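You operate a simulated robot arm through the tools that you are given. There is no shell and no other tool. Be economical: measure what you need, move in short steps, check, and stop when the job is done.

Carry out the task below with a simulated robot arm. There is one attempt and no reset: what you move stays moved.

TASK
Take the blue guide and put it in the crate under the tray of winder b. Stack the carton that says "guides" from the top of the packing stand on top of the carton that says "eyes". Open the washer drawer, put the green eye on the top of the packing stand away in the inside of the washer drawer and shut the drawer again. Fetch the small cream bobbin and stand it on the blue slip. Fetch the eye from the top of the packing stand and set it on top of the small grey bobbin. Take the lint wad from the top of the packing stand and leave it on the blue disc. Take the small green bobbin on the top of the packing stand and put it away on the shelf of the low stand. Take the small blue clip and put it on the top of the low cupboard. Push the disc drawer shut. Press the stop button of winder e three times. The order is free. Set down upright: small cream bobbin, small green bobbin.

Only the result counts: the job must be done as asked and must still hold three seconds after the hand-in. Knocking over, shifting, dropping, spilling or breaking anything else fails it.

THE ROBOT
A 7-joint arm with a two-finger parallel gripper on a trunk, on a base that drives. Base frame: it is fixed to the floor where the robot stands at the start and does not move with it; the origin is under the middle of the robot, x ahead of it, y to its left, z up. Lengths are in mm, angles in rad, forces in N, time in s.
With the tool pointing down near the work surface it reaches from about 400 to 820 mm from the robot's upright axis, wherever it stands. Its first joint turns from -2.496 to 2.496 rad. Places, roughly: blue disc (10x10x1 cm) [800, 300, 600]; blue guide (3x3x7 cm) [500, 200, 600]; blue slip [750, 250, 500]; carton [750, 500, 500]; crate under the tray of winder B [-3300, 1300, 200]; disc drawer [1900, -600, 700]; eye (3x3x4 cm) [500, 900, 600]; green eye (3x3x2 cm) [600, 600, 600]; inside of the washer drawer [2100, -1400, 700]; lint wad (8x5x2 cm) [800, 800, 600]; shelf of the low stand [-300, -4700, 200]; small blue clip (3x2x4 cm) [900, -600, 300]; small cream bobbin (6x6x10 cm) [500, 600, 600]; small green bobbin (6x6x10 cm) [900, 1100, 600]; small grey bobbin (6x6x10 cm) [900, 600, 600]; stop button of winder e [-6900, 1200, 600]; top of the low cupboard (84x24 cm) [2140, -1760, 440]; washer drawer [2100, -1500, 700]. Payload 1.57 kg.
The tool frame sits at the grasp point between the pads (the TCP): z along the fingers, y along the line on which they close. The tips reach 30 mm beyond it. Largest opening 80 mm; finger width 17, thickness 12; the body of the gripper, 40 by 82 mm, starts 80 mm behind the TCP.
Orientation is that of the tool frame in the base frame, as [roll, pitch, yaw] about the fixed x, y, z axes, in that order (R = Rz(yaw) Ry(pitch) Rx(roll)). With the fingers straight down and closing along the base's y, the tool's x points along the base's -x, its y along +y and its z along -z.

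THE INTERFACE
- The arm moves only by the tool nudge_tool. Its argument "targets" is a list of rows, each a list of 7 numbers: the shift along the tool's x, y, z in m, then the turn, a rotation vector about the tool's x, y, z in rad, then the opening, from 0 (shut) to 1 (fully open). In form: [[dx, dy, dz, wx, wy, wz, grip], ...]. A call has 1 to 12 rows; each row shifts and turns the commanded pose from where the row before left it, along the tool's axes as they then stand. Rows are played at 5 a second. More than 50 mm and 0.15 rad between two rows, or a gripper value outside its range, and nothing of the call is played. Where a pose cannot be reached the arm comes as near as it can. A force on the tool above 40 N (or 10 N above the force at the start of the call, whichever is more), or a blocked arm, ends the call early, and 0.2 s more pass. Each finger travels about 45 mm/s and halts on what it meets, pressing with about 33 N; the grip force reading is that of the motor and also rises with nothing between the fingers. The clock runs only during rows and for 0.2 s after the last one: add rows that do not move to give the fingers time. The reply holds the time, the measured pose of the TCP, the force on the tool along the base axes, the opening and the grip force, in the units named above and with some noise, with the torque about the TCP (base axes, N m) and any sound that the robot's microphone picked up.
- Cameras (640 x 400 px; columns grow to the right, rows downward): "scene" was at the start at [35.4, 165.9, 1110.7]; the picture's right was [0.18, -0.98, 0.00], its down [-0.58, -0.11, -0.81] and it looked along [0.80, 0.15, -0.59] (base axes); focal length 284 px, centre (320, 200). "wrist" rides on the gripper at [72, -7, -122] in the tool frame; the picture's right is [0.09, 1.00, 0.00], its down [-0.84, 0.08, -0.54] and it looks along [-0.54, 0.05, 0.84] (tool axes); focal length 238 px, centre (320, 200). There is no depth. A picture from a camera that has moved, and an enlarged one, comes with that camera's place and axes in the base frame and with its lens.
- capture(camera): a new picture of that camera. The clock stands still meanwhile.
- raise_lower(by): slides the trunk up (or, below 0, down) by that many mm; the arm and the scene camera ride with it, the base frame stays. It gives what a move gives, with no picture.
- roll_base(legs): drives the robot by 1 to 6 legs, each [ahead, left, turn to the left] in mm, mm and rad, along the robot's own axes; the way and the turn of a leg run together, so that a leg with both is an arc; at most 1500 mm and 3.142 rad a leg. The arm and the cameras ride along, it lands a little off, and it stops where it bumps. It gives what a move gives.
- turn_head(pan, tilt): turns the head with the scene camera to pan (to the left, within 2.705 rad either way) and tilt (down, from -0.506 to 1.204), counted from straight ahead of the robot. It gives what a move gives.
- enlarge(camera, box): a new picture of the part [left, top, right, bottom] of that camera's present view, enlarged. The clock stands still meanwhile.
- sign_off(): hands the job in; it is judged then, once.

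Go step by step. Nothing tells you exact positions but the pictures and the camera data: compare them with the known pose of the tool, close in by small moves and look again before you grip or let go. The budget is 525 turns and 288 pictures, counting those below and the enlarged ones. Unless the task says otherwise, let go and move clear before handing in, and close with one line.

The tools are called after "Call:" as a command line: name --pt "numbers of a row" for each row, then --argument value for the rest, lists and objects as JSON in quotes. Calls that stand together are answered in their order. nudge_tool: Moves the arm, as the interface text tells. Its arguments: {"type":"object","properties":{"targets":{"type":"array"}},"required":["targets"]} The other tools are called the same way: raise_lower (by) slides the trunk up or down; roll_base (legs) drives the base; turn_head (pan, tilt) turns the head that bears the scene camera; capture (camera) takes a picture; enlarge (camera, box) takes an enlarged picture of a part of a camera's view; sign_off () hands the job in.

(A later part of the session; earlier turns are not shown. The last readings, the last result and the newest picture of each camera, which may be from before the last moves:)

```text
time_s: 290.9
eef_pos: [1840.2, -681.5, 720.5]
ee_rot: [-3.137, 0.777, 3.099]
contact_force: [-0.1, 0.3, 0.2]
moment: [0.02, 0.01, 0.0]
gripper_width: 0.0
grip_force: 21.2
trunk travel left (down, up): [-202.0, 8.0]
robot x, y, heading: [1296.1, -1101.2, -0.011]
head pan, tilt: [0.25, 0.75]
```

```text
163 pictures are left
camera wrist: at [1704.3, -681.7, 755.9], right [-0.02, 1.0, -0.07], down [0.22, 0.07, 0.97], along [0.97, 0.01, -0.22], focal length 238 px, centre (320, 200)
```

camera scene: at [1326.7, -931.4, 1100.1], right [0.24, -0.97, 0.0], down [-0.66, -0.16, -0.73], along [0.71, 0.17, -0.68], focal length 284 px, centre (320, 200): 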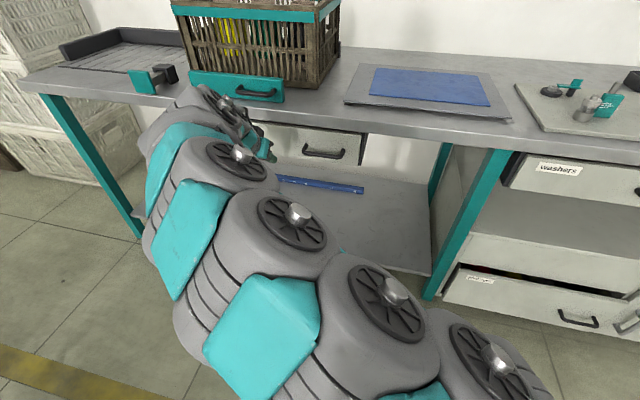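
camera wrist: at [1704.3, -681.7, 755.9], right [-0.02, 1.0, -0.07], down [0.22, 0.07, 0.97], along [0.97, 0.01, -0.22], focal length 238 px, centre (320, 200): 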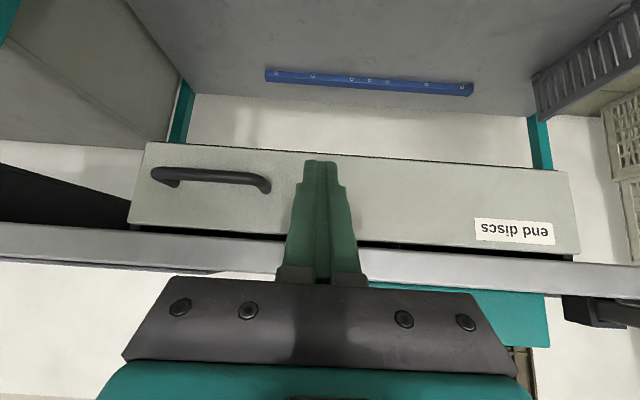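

Call:
enlarge --camera "scene" --box '[240, 90, 440, 200]'

Call:
enlarge --camera "scene" --box '[440, 100, 640, 210]'

```text
3.20 times, centred on (340, 145) of scene
camera zoom: at [1326.7, -931.4, 1100.1], right [0.24, -0.97, 0.0], down [-0.66, -0.16, -0.73], along [0.71, 0.17, -0.68], focal length 909 px, centre (256, 376)
```

zoom: 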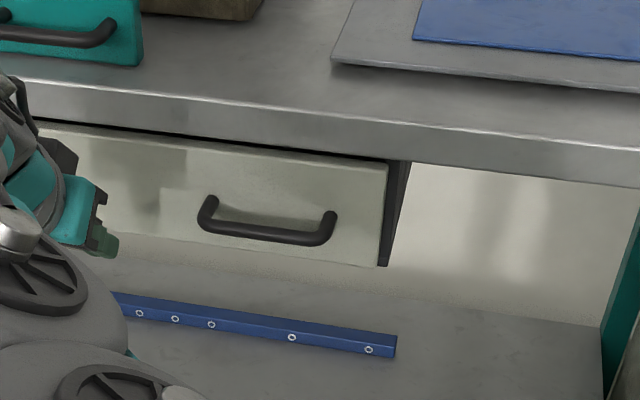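

```text
3.20 times, centred on (540, 155) of scene
camera zoom: at [1326.7, -931.4, 1100.1], right [0.24, -0.97, 0.0], down [-0.66, -0.16, -0.73], along [0.71, 0.17, -0.68], focal length 909 px, centre (-384, 344)
```

zoom: 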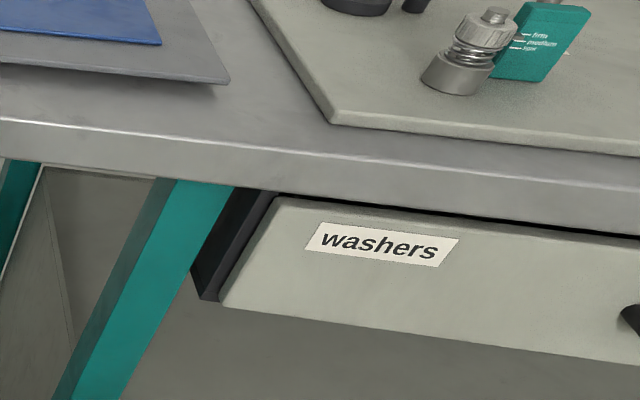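

The disc drawer is flush now. Next I open the washers drawer by its bar handle (about y −1550, z 690): I move the base there first.

Call:
roll_base --legs '[[0, -500, 0], [-200, 0, 0]]'

Call:
nudge_tool --pt "-0.006 -0.046 0.006 0 0 0 0" --pt "-0.006 -0.046 0.006 0 0 0 0" --pt "-0.006 -0.046 0.006 0 0 0 0" --pt "-0.006 -0.046 0.006 0 0 0 0" --pt "-0.006 -0.046 0.006 0 0 0 0" --pt "-0.006 -0.046 0.006 0 0 0 0" --pt "-0.006 -0.046 0.006 0 0 0 0" --pt "-0.006 -0.046 0.006 0 0 0 0" --pt "0 0 0 0 0 0 0"

Call:
turn_head --pan 0.0 --tilt 0.5

Call:
capture --camera "scene"

Call:
capture --camera "wrist"

```text
time_s: 295.0
eef_pos: [1637.5, -1180.6, 719.9]
ee_rot: [-3.136, 0.778, 3.101]
contact_force: [0.5, 0.7, -0.2]
moment: [0.03, 0.02, 0.04]
gripper_width: 0.2
grip_force: 21.3
trunk travel left (down, up): [-202.0, 8.0]
robot x, y, heading: [1090.1, -1605.4, -0.012]
head pan, tilt: [0.25, 0.75]
```

```text
time_s: 297.0
eef_pos: [1686.9, -1551.3, 719.6]
ee_rot: [-3.136, 0.775, 3.104]
contact_force: [-0.2, -0.3, -0.3]
moment: [0.01, -0.01, 0.01]
gripper_width: 0.0
grip_force: 20.7
trunk travel left (down, up): [-202.0, 8.0]
robot x, y, heading: [1091.6, -1602.1, -0.009]
head pan, tilt: [0.25, 0.75]
```

```text
time_s: 297.8
eef_pos: [1686.7, -1549.8, 719.3]
ee_rot: [-3.136, 0.777, 3.103]
contact_force: [0.2, 0.9, 0.3]
moment: [-0.01, 0.02, 0.04]
gripper_width: 0.2
grip_force: 21.3
trunk travel left (down, up): [-202.0, 8.0]
robot x, y, heading: [1093.4, -1601.6, -0.005]
head pan, tilt: [0.0, 0.499]
```

```text
160 pictures are left
camera scene: at [1133.6, -1452.6, 1122.0], right [-0.01, -1.0, 0.0], down [-0.48, 0.0, -0.88], along [0.88, -0.01, -0.48], focal length 284 px, centre (320, 200)
```

scene: 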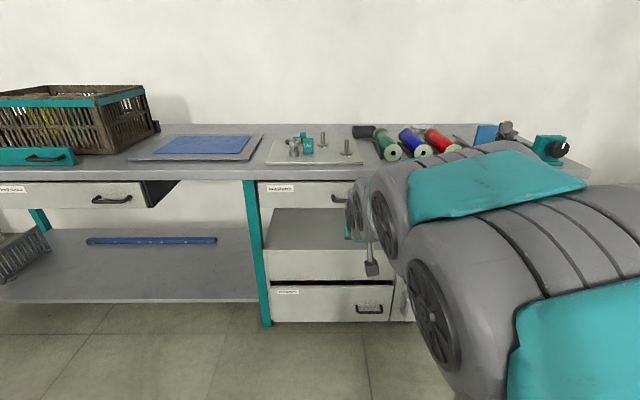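

```text
159 pictures are left
camera wrist: at [1551.8, -1551.4, 756.1], right [-0.02, 1.0, -0.07], down [0.22, 0.07, 0.97], along [0.97, 0.01, -0.22], focal length 238 px, centre (320, 200)
```

wrist: 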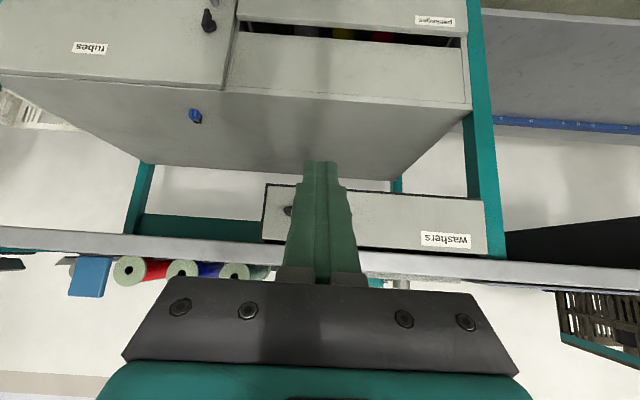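

The handle spans y≈−1500…−1602 at z≈692. I bring the tool horizontal and roll it 90° so the fingers close vertically on the bar.

Call:
nudge_tool --pt "0 0 0 0 -0.145 0 0" --pt "0 0 0 0 -0.145 0 0" --pt "0 0 0 0 -0.145 0 0" --pt "0 0 0 0 -0.145 0 0" --pt "0 0 0 0 -0.145 0 0.4" --pt "0 0 0 0 0 0 0.4"

Call:
nudge_tool --pt "0 0 0 0 0 0.143 0.6" --pt "0 0 0 0 0 0.143 0.6" --pt "0 0 0 0 0 0.143 0.6" --pt "0 0 0 0 0 0.143 0.6" --pt "0 0 0 0 0 0.143 0.6" --pt "0 0 0 0 0 0.143 0.6" --pt "0 0 0 0 0 0.143 0.6" --pt "0 0 0 0 0 0.143 0.6" --pt "0 0 0 0 0 0.143 0.6" --pt "0 0 0 0 0 0.143 0.6" --pt "0 0 0 0 0 0.141 0.6" --pt "0 0 0 0 0 0 0.6"

Call:
capture --camera "wrist"

```text
time_s: 299.2
eef_pos: [1739.7, -1575.1, 766.3]
ee_rot: [-3.095, 1.504, -3.137]
contact_force: [-0.8, 0.1, -0.1]
moment: [-0.01, 0.04, 0.04]
gripper_width: 31.9
grip_force: 0.1
out of reach, approached as far as the arm can: row 3, 4, 5
trunk travel left (down, up): [-202.0, 8.0]
robot x, y, heading: [1092.5, -1602.8, -0.008]
head pan, tilt: [0.0, 0.499]
```

```text
time_s: 301.8
eef_pos: [1740.6, -1575.4, 766.3]
ee_rot: [1.639, 0.002, 1.528]
contact_force: [-0.3, 0.1, 0.2]
moment: [0.01, -0.01, 0.0]
gripper_width: 48.0
grip_force: 0.1
trunk travel left (down, up): [-202.0, 8.0]
robot x, y, heading: [1088.7, -1604.6, -0.006]
head pan, tilt: [0.0, 0.499]
```

```text
158 pictures are left
camera wrist: at [1621.9, -1498.7, 767.4], right [0.07, 0.09, 0.99], down [-0.57, -0.81, 0.12], along [0.82, -0.57, -0.01], focal length 238 px, centre (320, 200)
```

wrist: 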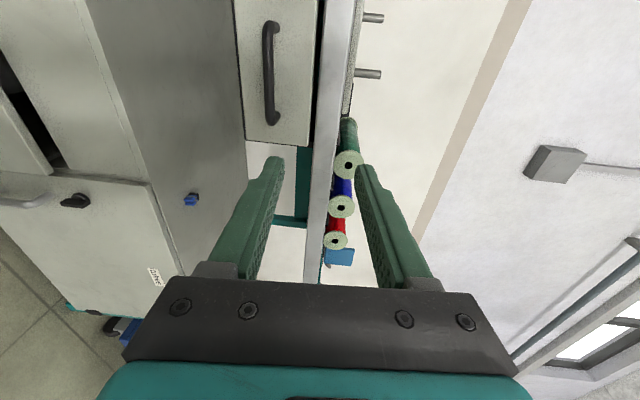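

The handle bar's centre is (≈1918,−1548,691). I lower the trunk 75 mm, align in y and look again.

Call:
raise_lower --by -75

Call:
nudge_tool --pt "0.027 0 0.045 0 0 0 0.6" --pt "0 0 0.045 0 0 0 0.6" --pt "0 0 0 0 0 0 0.6"

Call:
capture --camera "wrist"

```text
time_s: 302.9
eef_pos: [1740.6, -1575.1, 690.8]
ee_rot: [1.64, 0.003, 1.527]
contact_force: [-0.5, 0.5, -0.2]
moment: [0.03, -0.01, 0.0]
gripper_width: 47.9
grip_force: 0.0
trunk travel left (down, up): [-127.0, 83.0]
robot x, y, heading: [1092.9, -1597.7, -0.006]
head pan, tilt: [0.0, 0.499]
```

```text
refused: row 1 steps farther than a row can; nothing moved
```

```text
157 pictures are left
camera wrist: at [1621.9, -1498.8, 692.3], right [0.07, 0.09, 0.99], down [-0.57, -0.81, 0.12], along [0.82, -0.57, -0.01], focal length 238 px, centre (320, 200)
```

wrist: 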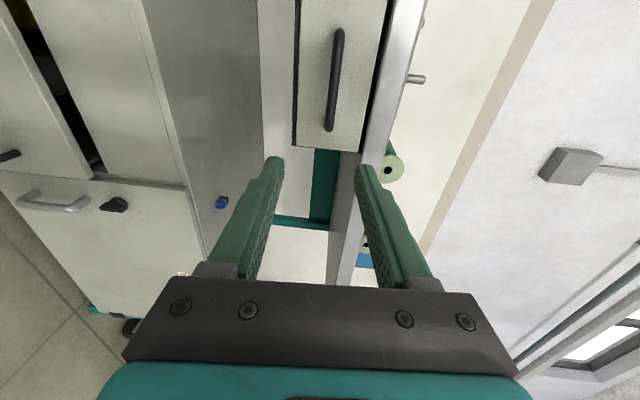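

Call:
nudge_tool --pt "0.015 0 0.02 -0.068 0 0 0.6" --pt "0.012 0 0.04 0 0 0 0.6" --pt "0 0 0.04 0 0 0 0.6" --pt "0 0 0.03 0 0 0 0.6" --pt "0 0 0 0 0 0 0.6"

Call:
capture --camera "wrist"

```text
time_s: 304.1
eef_pos: [1871.5, -1553.9, 689.2]
ee_rot: [1.574, 0.003, 1.528]
contact_force: [-0.2, 0.0, 1.2]
moment: [0.0, -0.02, 0.0]
gripper_width: 48.0
grip_force: 0.0
trunk travel left (down, up): [-127.0, 83.0]
robot x, y, heading: [1092.7, -1601.3, -0.006]
head pan, tilt: [0.0, 0.499]
```

```text
156 pictures are left
camera wrist: at [1753.8, -1477.3, 682.2], right [0.01, 0.1, 1.0], down [-0.58, -0.81, 0.08], along [0.82, -0.57, 0.05], focal length 238 px, centre (320, 200)
```

wrist: 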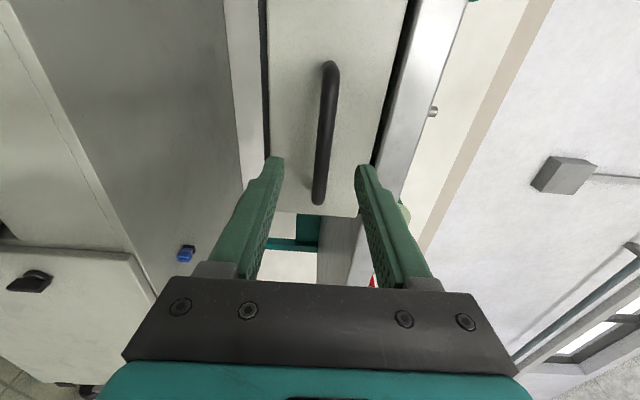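

The bar lies between the fingers. I advance 36 mm and close on it.

Call:
nudge_tool --pt "0 0.001 0.018 0 0 0 0.6" --pt "0 0 0.018 0 0 0 0.6" --pt "0 0 0 0 0 0 0.6" --pt "0 0 0 0 0 0 0" --pt "0 0 0 0 0 0 0" --pt "0 0 0 0 0 0 0" --pt "0 0 0 0 0 0 0"

Call:
capture --camera "wrist"

```text
time_s: 305.7
eef_pos: [1908.2, -1555.5, 691.1]
ee_rot: [1.57, 0.004, 1.53]
contact_force: [1.3, 0.6, 4.5]
moment: [0.1, -0.09, -0.01]
gripper_width: 11.7
grip_force: 29.3
trunk travel left (down, up): [-127.0, 83.0]
robot x, y, heading: [1093.2, -1599.8, -0.005]
head pan, tilt: [0.0, 0.499]
```

```text
155 pictures are left
camera wrist: at [1789.3, -1478.8, 683.8], right [0.0, 0.1, 1.0], down [-0.58, -0.81, 0.08], along [0.82, -0.57, 0.05], focal length 238 px, centre (320, 200)
```

wrist: 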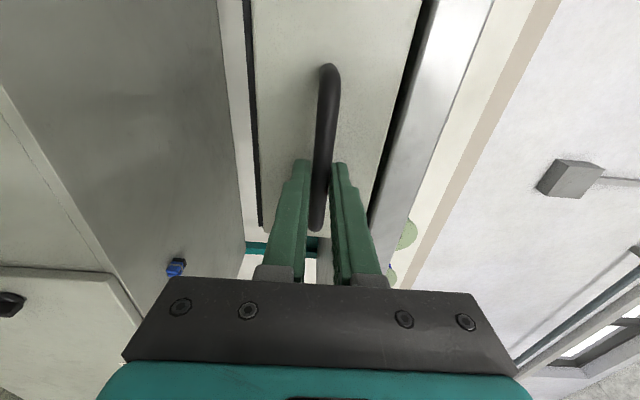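

Gripped. I pull the drawer open with the arm in small steps.

Call:
nudge_tool --pt "0 0 -0.015 0 0 0 0" --pt "0 0 -0.02 0 0 0 0" --pt "0 0 -0.02 0 0 0 0" --pt "0 0 -0.025 0 0 0 0" --pt "0 0 -0.025 0 0 0 0" --pt "0 0 -0.025 0 0 0 0" --pt "0 0 0 0 0 0 0"

Call:
capture --camera "wrist"

```text
time_s: 307.3
eef_pos: [1776.8, -1551.6, 691.1]
ee_rot: [1.572, 0.001, 1.525]
contact_force: [-0.7, -29.8, 4.8]
moment: [0.26, -0.06, -0.47]
gripper_width: 12.2
grip_force: 29.6
trunk travel left (down, up): [-127.0, 83.0]
robot x, y, heading: [1091.8, -1603.7, -0.011]
head pan, tilt: [0.0, 0.499]
```

```text
154 pictures are left
camera wrist: at [1659.4, -1475.7, 684.1], right [0.01, 0.09, 1.0], down [-0.58, -0.81, 0.08], along [0.82, -0.58, 0.05], focal length 238 px, centre (320, 200)
```

wrist: 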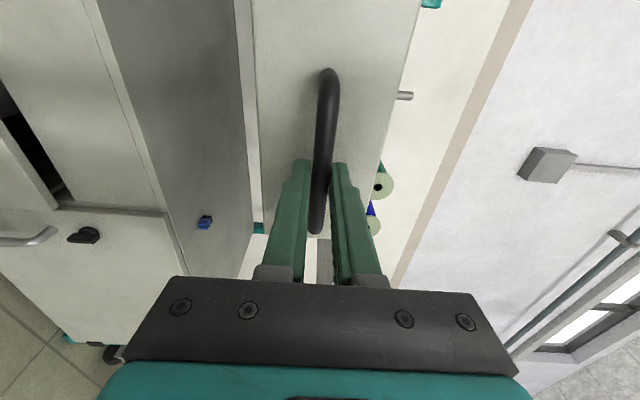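

The drawer follows; there's some sideways load, which I correct while pulling 60 mm more.

Call:
nudge_tool --pt "-0.003 0 -0.015 0 0 0 0" --pt "-0.002 0 -0.02 0 0 0 0" --pt "-0.001 0 -0.02 0 0 0 0" --pt "0 0 0 0 0 0 0"

```text
time_s: 308.3
eef_pos: [1751.6, -1550.7, 690.9]
ee_rot: [1.572, 0.005, 1.532]
contact_force: [-1.9, -0.9, 15.6]
moment: [0.1, -0.23, -0.3]
gripper_width: 11.6
grip_force: 28.8
out of reach, approached as far as the arm can: row 2, 3
trunk travel left (down, up): [-127.0, 83.0]
robot x, y, heading: [1091.9, -1604.6, -0.006]
head pan, tilt: [0.0, 0.499]
```

Call:
roll_base --legs '[[-40, 0, 0]]'

Call:
capture --camera "scene"

```text
time_s: 309.2
eef_pos: [1711.4, -1551.0, 691.2]
ee_rot: [1.573, 0.003, 1.531]
contact_force: [-1.2, 9.4, 11.5]
moment: [0.12, -0.21, 0.47]
gripper_width: 11.8
grip_force: 28.6
trunk travel left (down, up): [-127.0, 83.0]
robot x, y, heading: [1054.2, -1603.3, -0.004]
head pan, tilt: [0.0, 0.499]
```

```text
153 pictures are left
camera scene: at [1092.7, -1452.0, 1047.0], right [-0.01, -1.0, 0.0], down [-0.48, 0.0, -0.88], along [0.88, -0.01, -0.48], focal length 284 px, centre (320, 200)
```

scene: 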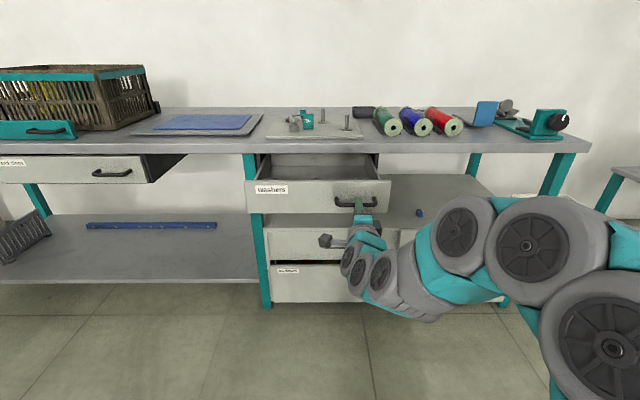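

The washers drawer is open about 195 mm. I release the bar, withdraw, back away and reorient the tool.

Call:
nudge_tool --pt "0 0 0 0 0 0 0.6" --pt "0 0 0 0 0 0 0.6" --pt "0 0 0 0 0 0 0.6" --pt "0 0 0 0 0 0 0.6"

Call:
roll_base --legs '[[-300, 0, 0]]'

Call:
capture --camera "scene"

Call:
raise_lower --by 75

Call:
nudge_tool --pt "0 0 0 0 0 -0.143 0.6" --pt "0 0 0 0 0 -0.143 0.6" --pt "0 0 0 0 0 -0.143 0.6" --pt "0 0 0 0 0 -0.143 0.6" --pt "0 0 0 0 0 -0.143 0.6" --pt "0 0 0 0 0 -0.143 0.6" --pt "0 0 0 0 0 -0.143 0.6" --pt "0 0 0 0 0 -0.143 0.6" --pt "0 0 0 0 0 -0.143 0.6" --pt "0 0 0 0 0 -0.143 0.6" --pt "0 0 0 0 0 -0.141 0.6" --pt "0 0 0 0 0 0 0.6"

Call:
nudge_tool --pt "0 0 0 0 0.14 0 0.6" --pt "0 0 0 0 0.14 0 0.6" --pt "0 0 0 0 0.14 0 0.6" --pt "0 0 0 0 0.14 0 0.6" --pt "0 0 0 0 0.14 0 0.6" --pt "0 0 0 0 0 0 0.6"

```text
time_s: 310.2
eef_pos: [1711.6, -1551.4, 691.5]
ee_rot: [1.575, 0.004, 1.53]
contact_force: [-0.3, 0.1, 0.7]
moment: [0.0, 0.04, 0.0]
gripper_width: 48.0
grip_force: 0.0
trunk travel left (down, up): [-127.0, 83.0]
robot x, y, heading: [1051.6, -1600.5, -0.006]
head pan, tilt: [0.0, 0.499]
```

```text
time_s: 312.2
eef_pos: [1411.7, -1551.7, 690.9]
ee_rot: [1.576, 0.004, 1.526]
contact_force: [0.0, -0.6, 1.2]
moment: [-0.02, -0.02, 0.0]
gripper_width: 48.2
grip_force: 0.0
trunk travel left (down, up): [-127.0, 83.0]
robot x, y, heading: [757.1, -1598.7, -0.008]
head pan, tilt: [0.0, 0.499]
```

```text
152 pictures are left
camera scene: at [794.0, -1450.2, 1047.0], right [-0.01, -1.0, 0.0], down [-0.48, 0.0, -0.88], along [0.88, -0.01, -0.48], focal length 284 px, centre (320, 200)
```

scene: 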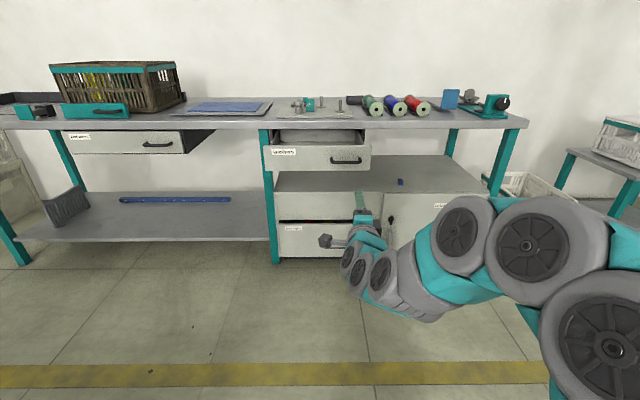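

```text
time_s: 313.3
eef_pos: [1412.1, -1550.3, 765.2]
ee_rot: [1.576, 0.003, 1.528]
contact_force: [-0.2, -0.1, 0.4]
moment: [-0.03, 0.0, 0.02]
gripper_width: 48.1
grip_force: 0.1
trunk travel left (down, up): [-202.0, 8.0]
robot x, y, heading: [747.0, -1602.0, -0.01]
head pan, tilt: [0.0, 0.499]
```

```text
time_s: 315.9
eef_pos: [1412.2, -1551.1, 765.3]
ee_rot: [-2.054, 1.566, -2.098]
contact_force: [0.8, -1.0, 0.5]
moment: [0.02, -0.01, 0.0]
gripper_width: 48.1
grip_force: 0.1
trunk travel left (down, up): [-202.0, 8.0]
robot x, y, heading: [755.6, -1599.8, -0.01]
head pan, tilt: [0.0, 0.499]
```

```text
time_s: 317.3
eef_pos: [1412.8, -1552.1, 767.0]
ee_rot: [-3.136, 0.865, 3.101]
contact_force: [0.3, -0.2, -0.7]
moment: [0.03, 0.02, -0.02]
gripper_width: 47.7
grip_force: 0.1
trunk travel left (down, up): [-202.0, 8.0]
robot x, y, heading: [752.0, -1605.4, -0.01]
head pan, tilt: [0.0, 0.499]
```

I drive back north the same way: past the post and trolley, facing +y.

Call:
roll_base --legs '[[-500, -345, 0], [0, 0, 1.58], [1250, 100, 0], [700, 160, 0], [450, 60, 0]]'

Call:
turn_head --pan -0.6 --tilt 0.6

Call:
capture --camera "scene"

```text
time_s: 336.4
eef_pos: [-126.0, 1121.3, 766.1]
ee_rot: [-3.136, 0.866, -1.602]
contact_force: [0.0, 0.3, 0.4]
moment: [0.01, 0.02, 0.0]
gripper_width: 48.3
grip_force: 0.1
trunk travel left (down, up): [-202.0, 8.0]
robot x, y, heading: [-73.5, 456.6, 1.571]
head pan, tilt: [0.0, 0.499]
```

```text
time_s: 337.4
eef_pos: [-127.0, 1121.2, 766.1]
ee_rot: [-3.136, 0.868, -1.603]
contact_force: [0.2, -0.3, 0.2]
moment: [-0.03, 0.0, 0.01]
gripper_width: 47.9
grip_force: 0.1
trunk travel left (down, up): [-202.0, 8.0]
robot x, y, heading: [-67.7, 461.5, 1.573]
head pan, tilt: [-0.6, 0.6]
```

```text
151 pictures are left
camera scene: at [-173.3, 484.8, 1113.0], right [0.83, -0.56, 0.0], down [-0.32, -0.47, -0.83], along [0.47, 0.68, -0.56], focal length 284 px, centre (320, 200)
```

scene: 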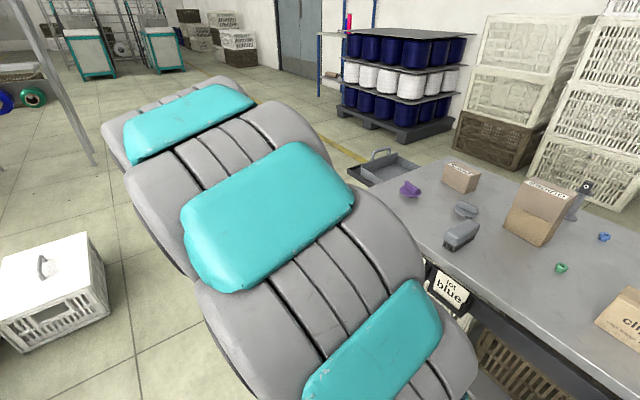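

I turn to face the table and straighten the tool for picking the green eye near (612,550).

Call:
roll_base --legs '[[0, 0, -1.573]]'

Call:
nudge_tool --pt "0.02 0 0 0 0.144 0 1" --pt "0.02 0 0 0 0.144 0 1" --pt "0 0 0 0 0.144 0 1" --pt "0 0 0 0 0.144 0 1" --pt "0 0 0 0 0.144 0 1" --pt "0 0 0 0 0.144 0 1" --pt "0 0 0 0 0 0 1"

Call:
capture --camera "wrist"

```text
time_s: 341.6
eef_pos: [586.7, 516.2, 765.5]
ee_rot: [-3.138, 0.866, 3.113]
contact_force: [0.3, -1.2, -0.8]
moment: [0.01, -0.02, 0.01]
gripper_width: 47.8
grip_force: 0.0
trunk travel left (down, up): [-202.0, 8.0]
robot x, y, heading: [-75.5, 460.5, 0.005]
head pan, tilt: [-0.6, 0.6]
```

```text
time_s: 343.2
eef_pos: [558.5, 518.3, 737.4]
ee_rot: [-3.138, 0.002, 3.108]
contact_force: [0.1, -0.2, -0.6]
moment: [0.0, -0.01, 0.0]
gripper_width: 80.2
grip_force: 0.1
trunk travel left (down, up): [-202.0, 8.0]
robot x, y, heading: [-74.2, 463.3, 0.0]
head pan, tilt: [-0.6, 0.6]
```

```text
150 pictures are left
camera wrist: at [487.7, 513.4, 859.0], right [-0.06, 1.0, 0.0], down [0.84, 0.05, 0.54], along [0.54, 0.03, -0.84], focal length 238 px, centre (320, 200)
```

wrist: 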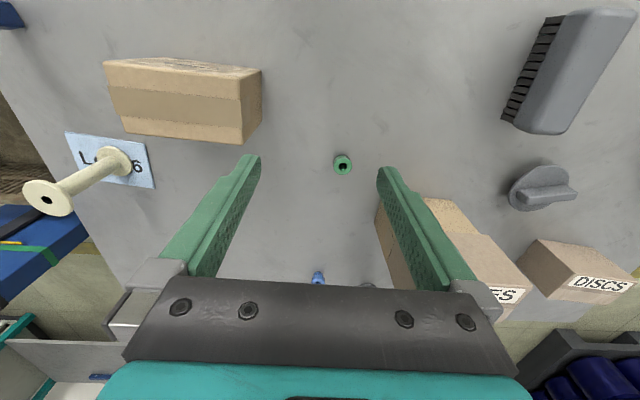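

Green eye at (619,552). I move above it and descend partway.

Call:
nudge_tool --pt "-0.03 0.018 0.02 0 0 0 0.8" --pt "-0.03 0.018 0.02 0 0 0 0.8" --pt "0 0 0.04 0 0 0 0.8" --pt "0 0 0.02 0 0 0 0.8" --pt "0 0 0 0 0 0 0.8"

Call:
capture --camera "wrist"

```text
time_s: 344.4
eef_pos: [621.2, 550.6, 637.1]
ee_rot: [-3.136, 0.004, 3.109]
contact_force: [0.3, 1.4, 0.9]
moment: [-0.02, 0.0, 0.0]
gripper_width: 63.9
grip_force: 0.1
trunk travel left (down, up): [-202.0, 8.0]
robot x, y, heading: [-72.6, 464.4, 0.0]
head pan, tilt: [-0.6, 0.6]
```

```text
149 pictures are left
camera wrist: at [549.2, 546.9, 758.3], right [-0.06, 1.0, 0.0], down [0.84, 0.05, 0.55], along [0.55, 0.03, -0.84], focal length 238 px, centre (320, 200)
```

wrist: 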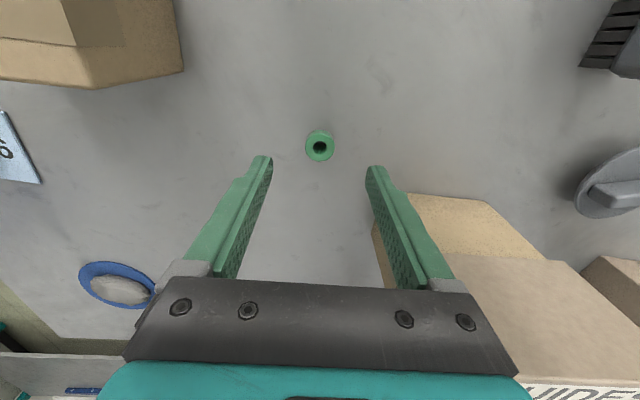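

It is exactly below. I descend and grip it.

Call:
nudge_tool --pt "0 0 0.03 0 0 0 0.8" --pt "0 0 0.022 0 0 0 0.8" --pt "0 0 0 0 0 0 0" --pt "0 0 0 0 0 0 0" --pt "0 0 0 0 0 0 0" --pt "0 0 0 0 0 0 0" --pt "0 0 0 0 0 0 0"

Call:
nudge_tool --pt "0 0 -0.035 0 0 0 0" --pt "0 0 -0.04 0 0 0 0" --pt "0 0 -0.04 0 0 0 0" --pt "0.03 0 -0.035 0 0 0 0" --pt "0 0 0 0 0 0 0"

Call:
capture --camera "wrist"

```text
time_s: 346.0
eef_pos: [621.2, 552.0, 585.1]
ee_rot: [-3.139, 0.002, 3.107]
contact_force: [-1.2, -0.2, 0.1]
moment: [-0.02, 0.02, 0.0]
gripper_width: 22.6
grip_force: 33.0
trunk travel left (down, up): [-202.0, 8.0]
robot x, y, heading: [-75.9, 462.9, 0.005]
head pan, tilt: [-0.6, 0.6]
```

```text
time_s: 347.2
eef_pos: [590.2, 551.8, 734.5]
ee_rot: [-3.139, 0.003, 3.107]
contact_force: [-0.6, 0.3, -0.2]
moment: [0.02, 0.0, 0.01]
gripper_width: 23.0
grip_force: 33.0
trunk travel left (down, up): [-202.0, 8.0]
robot x, y, heading: [-71.6, 463.0, 0.001]
head pan, tilt: [-0.6, 0.6]
```

```text
148 pictures are left
camera wrist: at [518.4, 547.9, 856.1], right [-0.06, 1.0, 0.0], down [0.84, 0.05, 0.54], along [0.54, 0.03, -0.84], focal length 238 px, centre (320, 200)
```

wrist: 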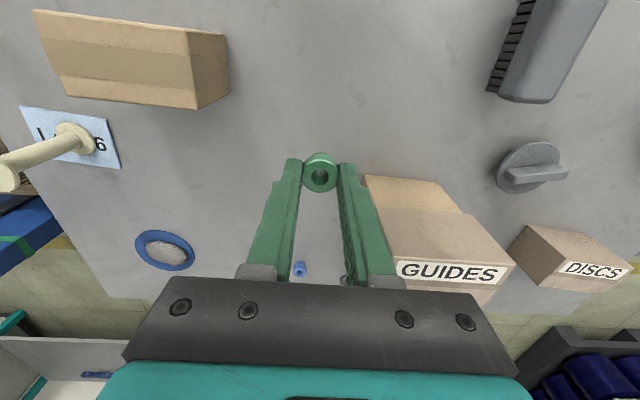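

Green eye held. I retract and drive back to the open washers drawer.

Call:
nudge_tool --pt "0.03 0 -0.025 0 0 0 0" --pt "0.03 0 -0.025 0 0 0 0" --pt "0.02 0 -0.01 0 0 0 0" --pt "0 0 0 0 0 0 0"

Call:
roll_base --legs '[[0, 0, 1.571], [-450, -60, 0], [-700, -160, 0], [-1250, -100, 0], [0, 0, -1.571], [500, 300, 0]]'

Call:
turn_head --pan 0.2 --tilt 0.5

Call:
capture --camera "scene"

Call:
capture --camera "wrist"

```text
time_s: 348.2
eef_pos: [509.5, 554.5, 793.9]
ee_rot: [-3.138, 0.002, 3.108]
contact_force: [0.1, -0.8, -0.3]
moment: [-0.01, 0.01, -0.01]
gripper_width: 22.7
grip_force: 32.7
trunk travel left (down, up): [-202.0, 8.0]
robot x, y, heading: [-72.4, 459.9, -0.0]
head pan, tilt: [-0.6, 0.6]
```

```text
time_s: 370.9
eef_pos: [1308.3, -1560.0, 794.4]
ee_rot: [-3.14, 0.003, 3.093]
contact_force: [-0.4, -0.2, 0.6]
moment: [-0.01, 0.02, -0.03]
gripper_width: 22.9
grip_force: 33.2
trunk travel left (down, up): [-202.0, 8.0]
robot x, y, heading: [725.7, -1643.9, -0.016]
head pan, tilt: [-0.6, 0.6]
```

```text
time_s: 372.1
eef_pos: [1308.5, -1561.5, 794.5]
ee_rot: [-3.139, 0.003, 3.093]
contact_force: [-0.1, -0.1, 0.2]
moment: [0.0, 0.0, -0.01]
gripper_width: 22.7
grip_force: 33.0
trunk travel left (down, up): [-202.0, 8.0]
robot x, y, heading: [724.5, -1646.1, -0.016]
head pan, tilt: [0.201, 0.499]
```

```text
147 pictures are left
camera scene: at [766.3, -1478.0, 1122.0], right [0.18, -0.98, 0.0], down [-0.47, -0.09, -0.88], along [0.86, 0.16, -0.48], focal length 284 px, centre (320, 200)
```

scene: 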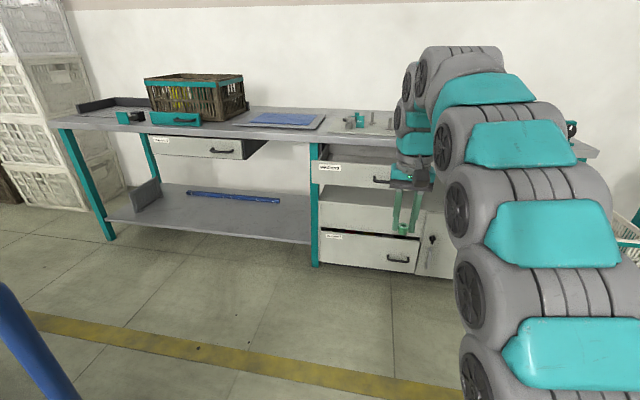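

```text
146 pictures are left
camera wrist: at [1236.9, -1564.4, 915.8], right [-0.04, 1.0, 0.0], down [0.84, 0.04, 0.55], along [0.54, 0.02, -0.84], focal length 238 px, centre (320, 200)
```

wrist: 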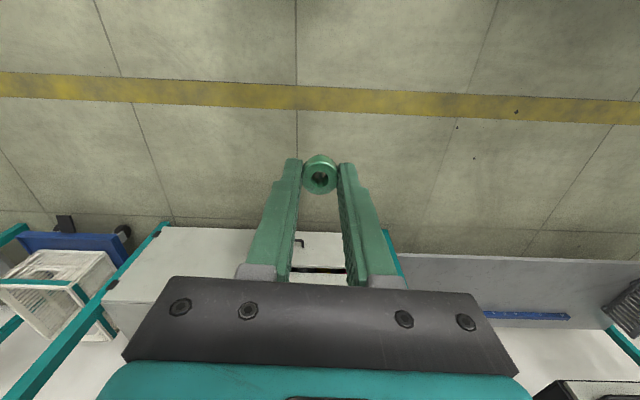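

Call:
roll_base --legs '[[370, 105, 0.016]]'

Call:
capture --camera "wrist"

Call:
capture --camera "scene"

```text
time_s: 374.5
eef_pos: [1673.7, -1449.2, 792.7]
ee_rot: [-3.137, 0.003, 3.109]
contact_force: [0.9, 0.4, -0.3]
moment: [0.02, -0.02, -0.02]
gripper_width: 22.7
grip_force: 32.6
trunk travel left (down, up): [-202.0, 8.0]
robot x, y, heading: [1091.7, -1543.5, 0.002]
head pan, tilt: [0.201, 0.499]
```

```text
145 pictures are left
camera wrist: at [1601.5, -1453.7, 915.8], right [-0.06, 1.0, 0.0], down [0.84, 0.05, 0.55], along [0.54, 0.03, -0.84], focal length 238 px, centre (320, 200)
```

wrist: 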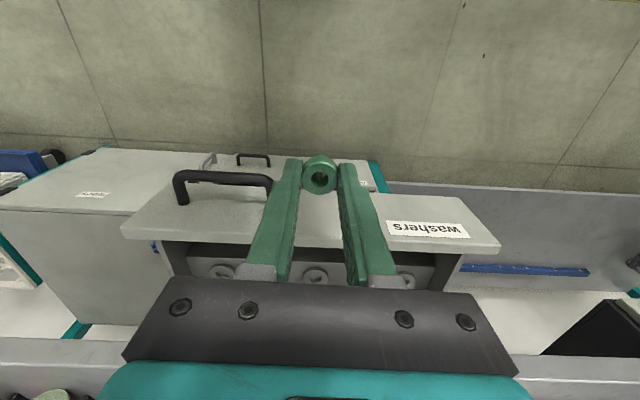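

```text
144 pictures are left
camera scene: at [1129.5, -1375.0, 1122.0], right [0.2, -0.98, 0.0], down [-0.47, -0.1, -0.88], along [0.86, 0.18, -0.48], focal length 284 px, centre (320, 200)
```

scene: 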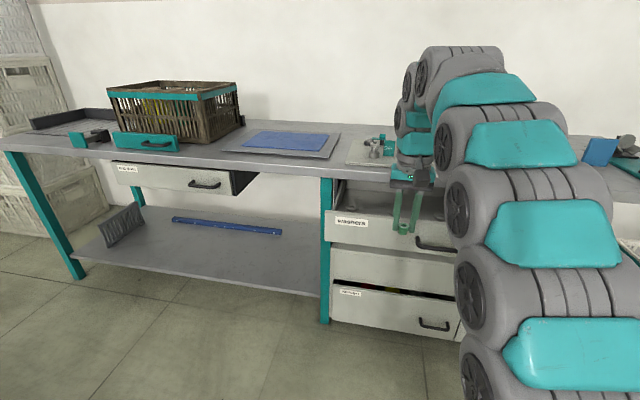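

The drawer holds flat washers; its opening spans x≈1766–1905. I move over it, between two washers.

Call:
roll_base --legs '[[130, 40, 0]]'

Call:
nudge_tool --pt "-0.033 0 0 0 0 0 0" --pt "0 0 0.03 0 0 0 0" --pt "0 0 0 0 0 0 0"

Call:
capture --camera "wrist"

```text
time_s: 375.8
eef_pos: [1803.9, -1410.0, 793.9]
ee_rot: [-3.138, 0.003, 3.108]
contact_force: [-0.1, 0.4, -1.0]
moment: [0.0, -0.01, 0.02]
gripper_width: 22.7
grip_force: 32.7
trunk travel left (down, up): [-202.0, 8.0]
robot x, y, heading: [1222.5, -1505.1, 0.004]
head pan, tilt: [0.201, 0.499]
```

```text
time_s: 376.6
eef_pos: [1837.2, -1410.0, 763.9]
ee_rot: [-3.138, 0.005, 3.108]
contact_force: [0.6, -1.0, 0.4]
moment: [-0.01, 0.0, -0.01]
gripper_width: 22.8
grip_force: 33.8
trunk travel left (down, up): [-202.0, 8.0]
robot x, y, heading: [1222.8, -1498.1, 0.002]
head pan, tilt: [0.201, 0.499]
```

```text
143 pictures are left
camera wrist: at [1765.1, -1414.0, 885.2], right [-0.06, 1.0, 0.0], down [0.84, 0.05, 0.55], along [0.54, 0.03, -0.84], focal length 238 px, centre (320, 200)
```

wrist: 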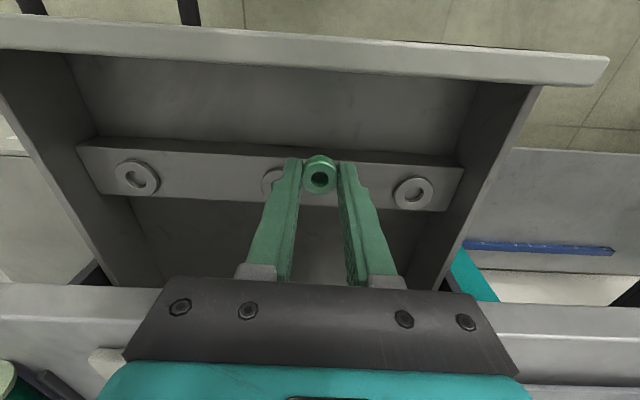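

Washers lie on a raised bar; there's free floor between the bar and the front panel (x≈1803). I go there and lower.

Call:
nudge_tool --pt "0.033 0 0 0 0 0 0" --pt "0 0 0.03 0 0 0 0" --pt "0 0 0 0 0 0 0"

Call:
capture --camera "wrist"

```text
time_s: 377.4
eef_pos: [1803.5, -1409.3, 732.3]
ee_rot: [-3.139, 0.004, 3.11]
contact_force: [-1.2, 0.1, -0.7]
moment: [0.0, 0.01, 0.01]
gripper_width: 22.7
grip_force: 32.8
trunk travel left (down, up): [-202.0, 8.0]
robot x, y, heading: [1221.6, -1503.0, -0.0]
head pan, tilt: [0.201, 0.499]
```

```text
142 pictures are left
camera wrist: at [1732.5, -1412.8, 855.0], right [-0.06, 1.0, 0.0], down [0.84, 0.05, 0.55], along [0.54, 0.03, -0.84], focal length 238 px, centre (320, 200)
```

wrist: 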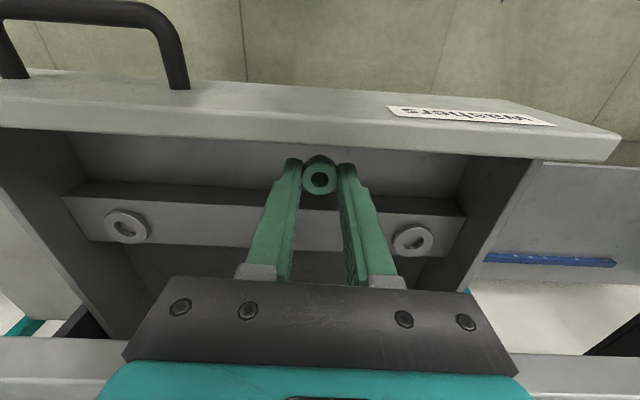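

Call:
nudge_tool --pt "0 0 0.015 0 0 0 0" --pt "0 0 0.012 0 0 0 0" --pt "0 0 0 0 0 0 0"

Call:
capture --camera "wrist"

```text
time_s: 378.2
eef_pos: [1803.6, -1409.5, 706.4]
ee_rot: [-3.138, 0.005, 3.108]
contact_force: [0.0, 0.0, -0.3]
moment: [-0.01, -0.01, 0.01]
gripper_width: 22.9
grip_force: 33.0
trunk travel left (down, up): [-202.0, 8.0]
robot x, y, heading: [1221.0, -1499.4, 0.004]
head pan, tilt: [0.201, 0.499]
```

```text
141 pictures are left
camera wrist: at [1732.1, -1413.5, 828.4], right [-0.06, 1.0, 0.0], down [0.84, 0.05, 0.55], along [0.54, 0.03, -0.84], focal length 238 px, centre (320, 200)
```

wrist: 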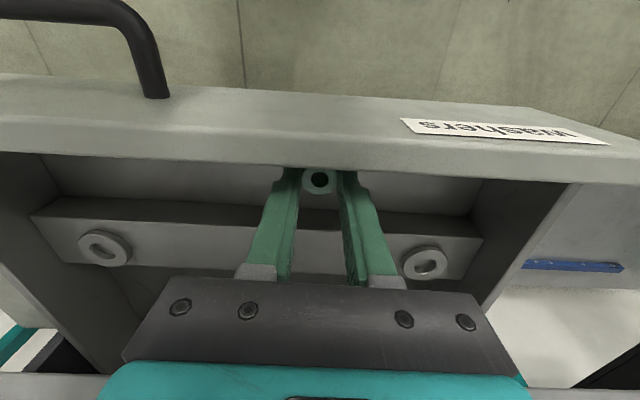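

Call:
nudge_tool --pt "0 0 0.004 0 0 0 0" --pt "0 0 0.004 0 0 0 0" --pt "0 0 0 0 0 0 0"

Call:
nudge_tool --pt "0 0 0.003 0 0 0 0" --pt "0 0 0.002 0 0 0 0" --pt "0 0 0 0 0 0 0"

```text
time_s: 379.0
eef_pos: [1804.1, -1409.7, 698.6]
ee_rot: [-3.14, 0.004, 3.108]
contact_force: [0.7, 0.1, -0.2]
moment: [-0.04, 0.0, 0.0]
gripper_width: 22.9
grip_force: 33.0
trunk travel left (down, up): [-202.0, 8.0]
robot x, y, heading: [1222.7, -1504.4, 0.0]
head pan, tilt: [0.201, 0.499]
```

```text
time_s: 379.8
eef_pos: [1803.0, -1408.9, 694.8]
ee_rot: [-3.139, 0.003, 3.111]
contact_force: [-0.4, 0.3, 3.9]
moment: [-0.03, -0.03, -0.01]
gripper_width: 22.9
grip_force: 33.2
trunk travel left (down, up): [-202.0, 8.0]
robot x, y, heading: [1224.9, -1503.6, -0.002]
head pan, tilt: [0.201, 0.499]
```

It touches the floor. I release and rise straight out.

Call:
nudge_tool --pt "0 0 0 0 0 0 0.5" --pt "0 0 0 0 0 0 0.5" --pt "0 0 0 0 0 0 0.5" --pt "0 0 -0.02 0 0 0 0.5" --pt "0 0 -0.035 0 0 0 0.5" --pt "0 0 -0.04 0 0 0 0.5" --pt "0 0 -0.02 0 0 0 0.5" --pt "0 0 0 0 0 0 0.5"

Call:
capture --camera "wrist"

```text
time_s: 381.6
eef_pos: [1803.4, -1408.3, 809.0]
ee_rot: [-3.139, 0.004, 3.108]
contact_force: [-0.5, -0.3, -0.6]
moment: [-0.05, 0.02, -0.03]
gripper_width: 39.9
grip_force: 0.0
trunk travel left (down, up): [-202.0, 8.0]
robot x, y, heading: [1223.4, -1503.0, -0.005]
head pan, tilt: [0.201, 0.499]
```

```text
140 pictures are left
camera wrist: at [1731.8, -1412.9, 930.9], right [-0.06, 1.0, 0.0], down [0.84, 0.05, 0.54], along [0.54, 0.03, -0.84], focal length 238 px, centre (320, 200)
```

wrist: 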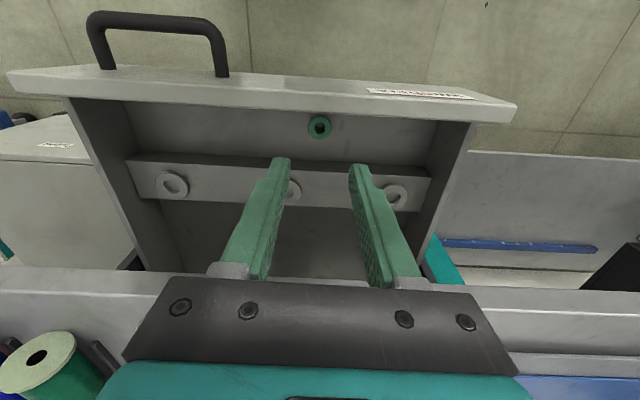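

The green eye lies in the drawer. I back off, close and tilt the gripper, and prepare to push the drawer shut.

Call:
roll_base --legs '[[-160, -35, 0]]'

Call:
nudge_tool --pt "0 0 0.0 0 -0.131 0 0" --pt "0 0 0.0 0 -0.131 0 0" --pt "0 0 0.0 0 -0.131 0 0" --pt "0 0 0.0 0 -0.131 0 0" --pt "0 0 0 0 -0.131 0 0" --pt "0 0 0 0 -0.13 0 0" --pt "0 0 0 0 0 0 0"

Call:
capture --camera "wrist"

```text
time_s: 383.0
eef_pos: [1642.5, -1444.1, 809.8]
ee_rot: [-3.138, 0.002, 3.109]
contact_force: [0.4, 0.7, -0.3]
moment: [0.01, -0.01, -0.03]
gripper_width: 39.9
grip_force: 0.2
trunk travel left (down, up): [-202.0, 8.0]
robot x, y, heading: [1060.4, -1532.7, 0.007]
head pan, tilt: [0.201, 0.499]
```

```text
time_s: 384.6
eef_pos: [1642.8, -1445.0, 808.9]
ee_rot: [-3.138, 0.79, 3.111]
contact_force: [0.4, -0.1, 1.5]
moment: [0.02, -0.02, -0.01]
gripper_width: 0.0
grip_force: 20.8
trunk travel left (down, up): [-202.0, 8.0]
robot x, y, heading: [1062.3, -1540.6, 0.002]
head pan, tilt: [0.201, 0.499]
```

```text
139 pictures are left
camera wrist: at [1506.3, -1446.8, 843.5], right [-0.03, 1.0, -0.07], down [0.21, 0.07, 0.98], along [0.98, 0.02, -0.21], focal length 238 px, centre (320, 200)
```

wrist: 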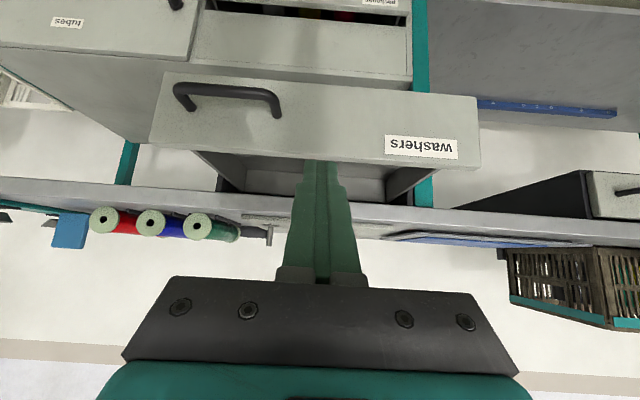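

Call:
nudge_tool --pt "0.0217 0 0.0217 0 0 0 0" --pt "0.0217 0 0.0217 0 0 0 0" --pt "0.0217 0 0.0217 0 0 0 0" --pt "-0.0213 0 0.0211 0 0 0 0" --pt "-0.0213 0 0.0211 0 0 0 0" --pt "-0.0213 0 0.0211 0 0 0 0" --pt "-0.0213 0 0.0211 0 0 0 0" --pt "-0.0213 0 0.0211 0 0 0 0" --pt "0 0 0 0 0 0 0"

Call:
capture --camera "wrist"

```text
time_s: 386.6
eef_pos: [1792.9, -1451.1, 719.1]
ee_rot: [-3.138, 0.791, 3.11]
contact_force: [-0.8, 0.3, 0.8]
moment: [-0.04, 0.03, -0.01]
gripper_width: 0.3
grip_force: 21.3
trunk travel left (down, up): [-202.0, 8.0]
robot x, y, heading: [1060.4, -1537.0, 0.0]
head pan, tilt: [0.201, 0.499]
```

```text
138 pictures are left
camera wrist: at [1656.5, -1452.6, 753.6], right [-0.03, 1.0, -0.07], down [0.21, 0.07, 0.98], along [0.98, 0.02, -0.21], focal length 238 px, centre (320, 200)
```

wrist: 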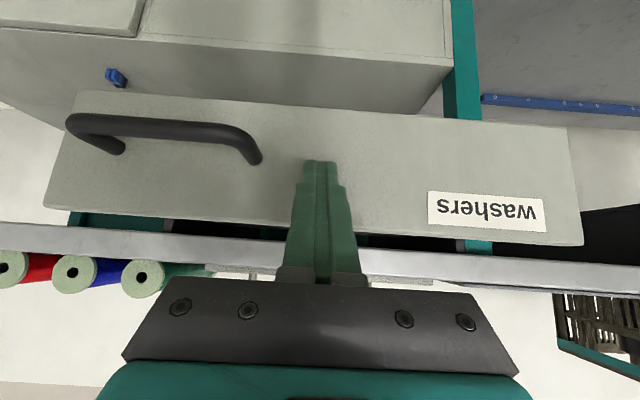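

It is sliding in; I push the rest of the way until the stop.

Call:
nudge_tool --pt "-0.0213 0 0.0211 0 0 0 0" --pt "-0.0213 0 0.0211 0 0 0 0" --pt "-0.0213 0 0.0211 0 0 0 0" --pt "-0.0142 0 0.0141 0 0 0 0" --pt "-0.0142 0 0.0141 0 0 0 0" --pt "-0.0142 0 0.0141 0 0 0 0" --pt "0 0 0 0 0 0 0"

Call:
nudge_tool --pt "0.0213 0 -0.0211 0 0 0 0" --pt "0.0213 0 -0.0211 0 0 0 0" --pt "0.0213 0 -0.0211 0 0 0 0" --pt "0.0213 0 -0.0211 0 0 0 0" --pt "0 0 0 0 0 0 0"

Call:
capture --camera "scene"

Call:
capture --camera "wrist"

```text
time_s: 388.0
eef_pos: [1928.1, -1454.2, 719.4]
ee_rot: [-3.136, 0.78, 3.11]
contact_force: [-23.0, -1.7, 5.7]
moment: [0.03, 0.18, -0.03]
gripper_width: 0.0
grip_force: 21.2
trunk travel left (down, up): [-202.0, 8.0]
robot x, y, heading: [1060.6, -1537.6, 0.009]
head pan, tilt: [0.201, 0.499]
stopped in row 6: the force on the tool passed its limit at 78 N (the readings are from after the stop); the commanded pose is now the measured one
```

```text
time_s: 389.2
eef_pos: [1812.0, -1450.2, 717.3]
ee_rot: [-3.136, 0.779, 3.11]
contact_force: [-0.4, -0.5, 0.1]
moment: [0.0, 0.02, 0.0]
gripper_width: 0.2
grip_force: 20.7
trunk travel left (down, up): [-202.0, 8.0]
robot x, y, heading: [1059.2, -1536.9, 0.001]
head pan, tilt: [0.201, 0.499]
```

```text
137 pictures are left
camera scene: at [1098.9, -1370.2, 1122.0], right [0.2, -0.98, 0.0], down [-0.47, -0.1, -0.88], along [0.86, 0.18, -0.48], focal length 284 px, centre (320, 200)
```

scene: 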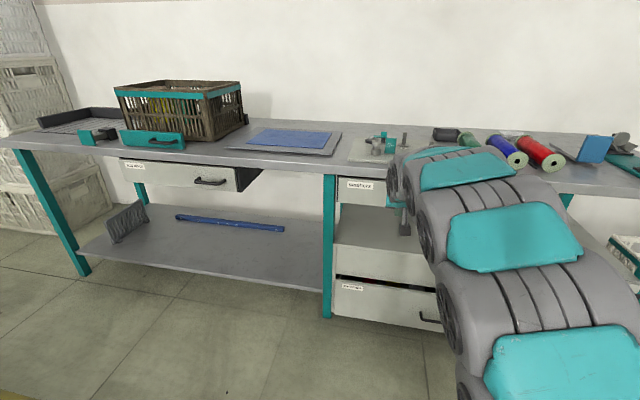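

```text
136 pictures are left
camera wrist: at [1674.2, -1451.7, 753.8], right [-0.03, 1.0, -0.07], down [0.22, 0.07, 0.97], along [0.98, 0.02, -0.22], focal length 238 px, centre (320, 200)
```

wrist: 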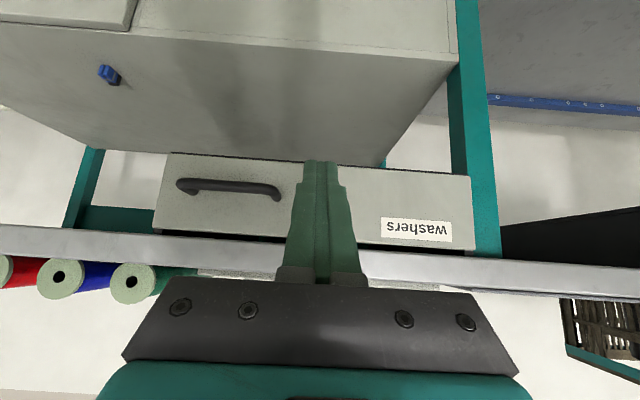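

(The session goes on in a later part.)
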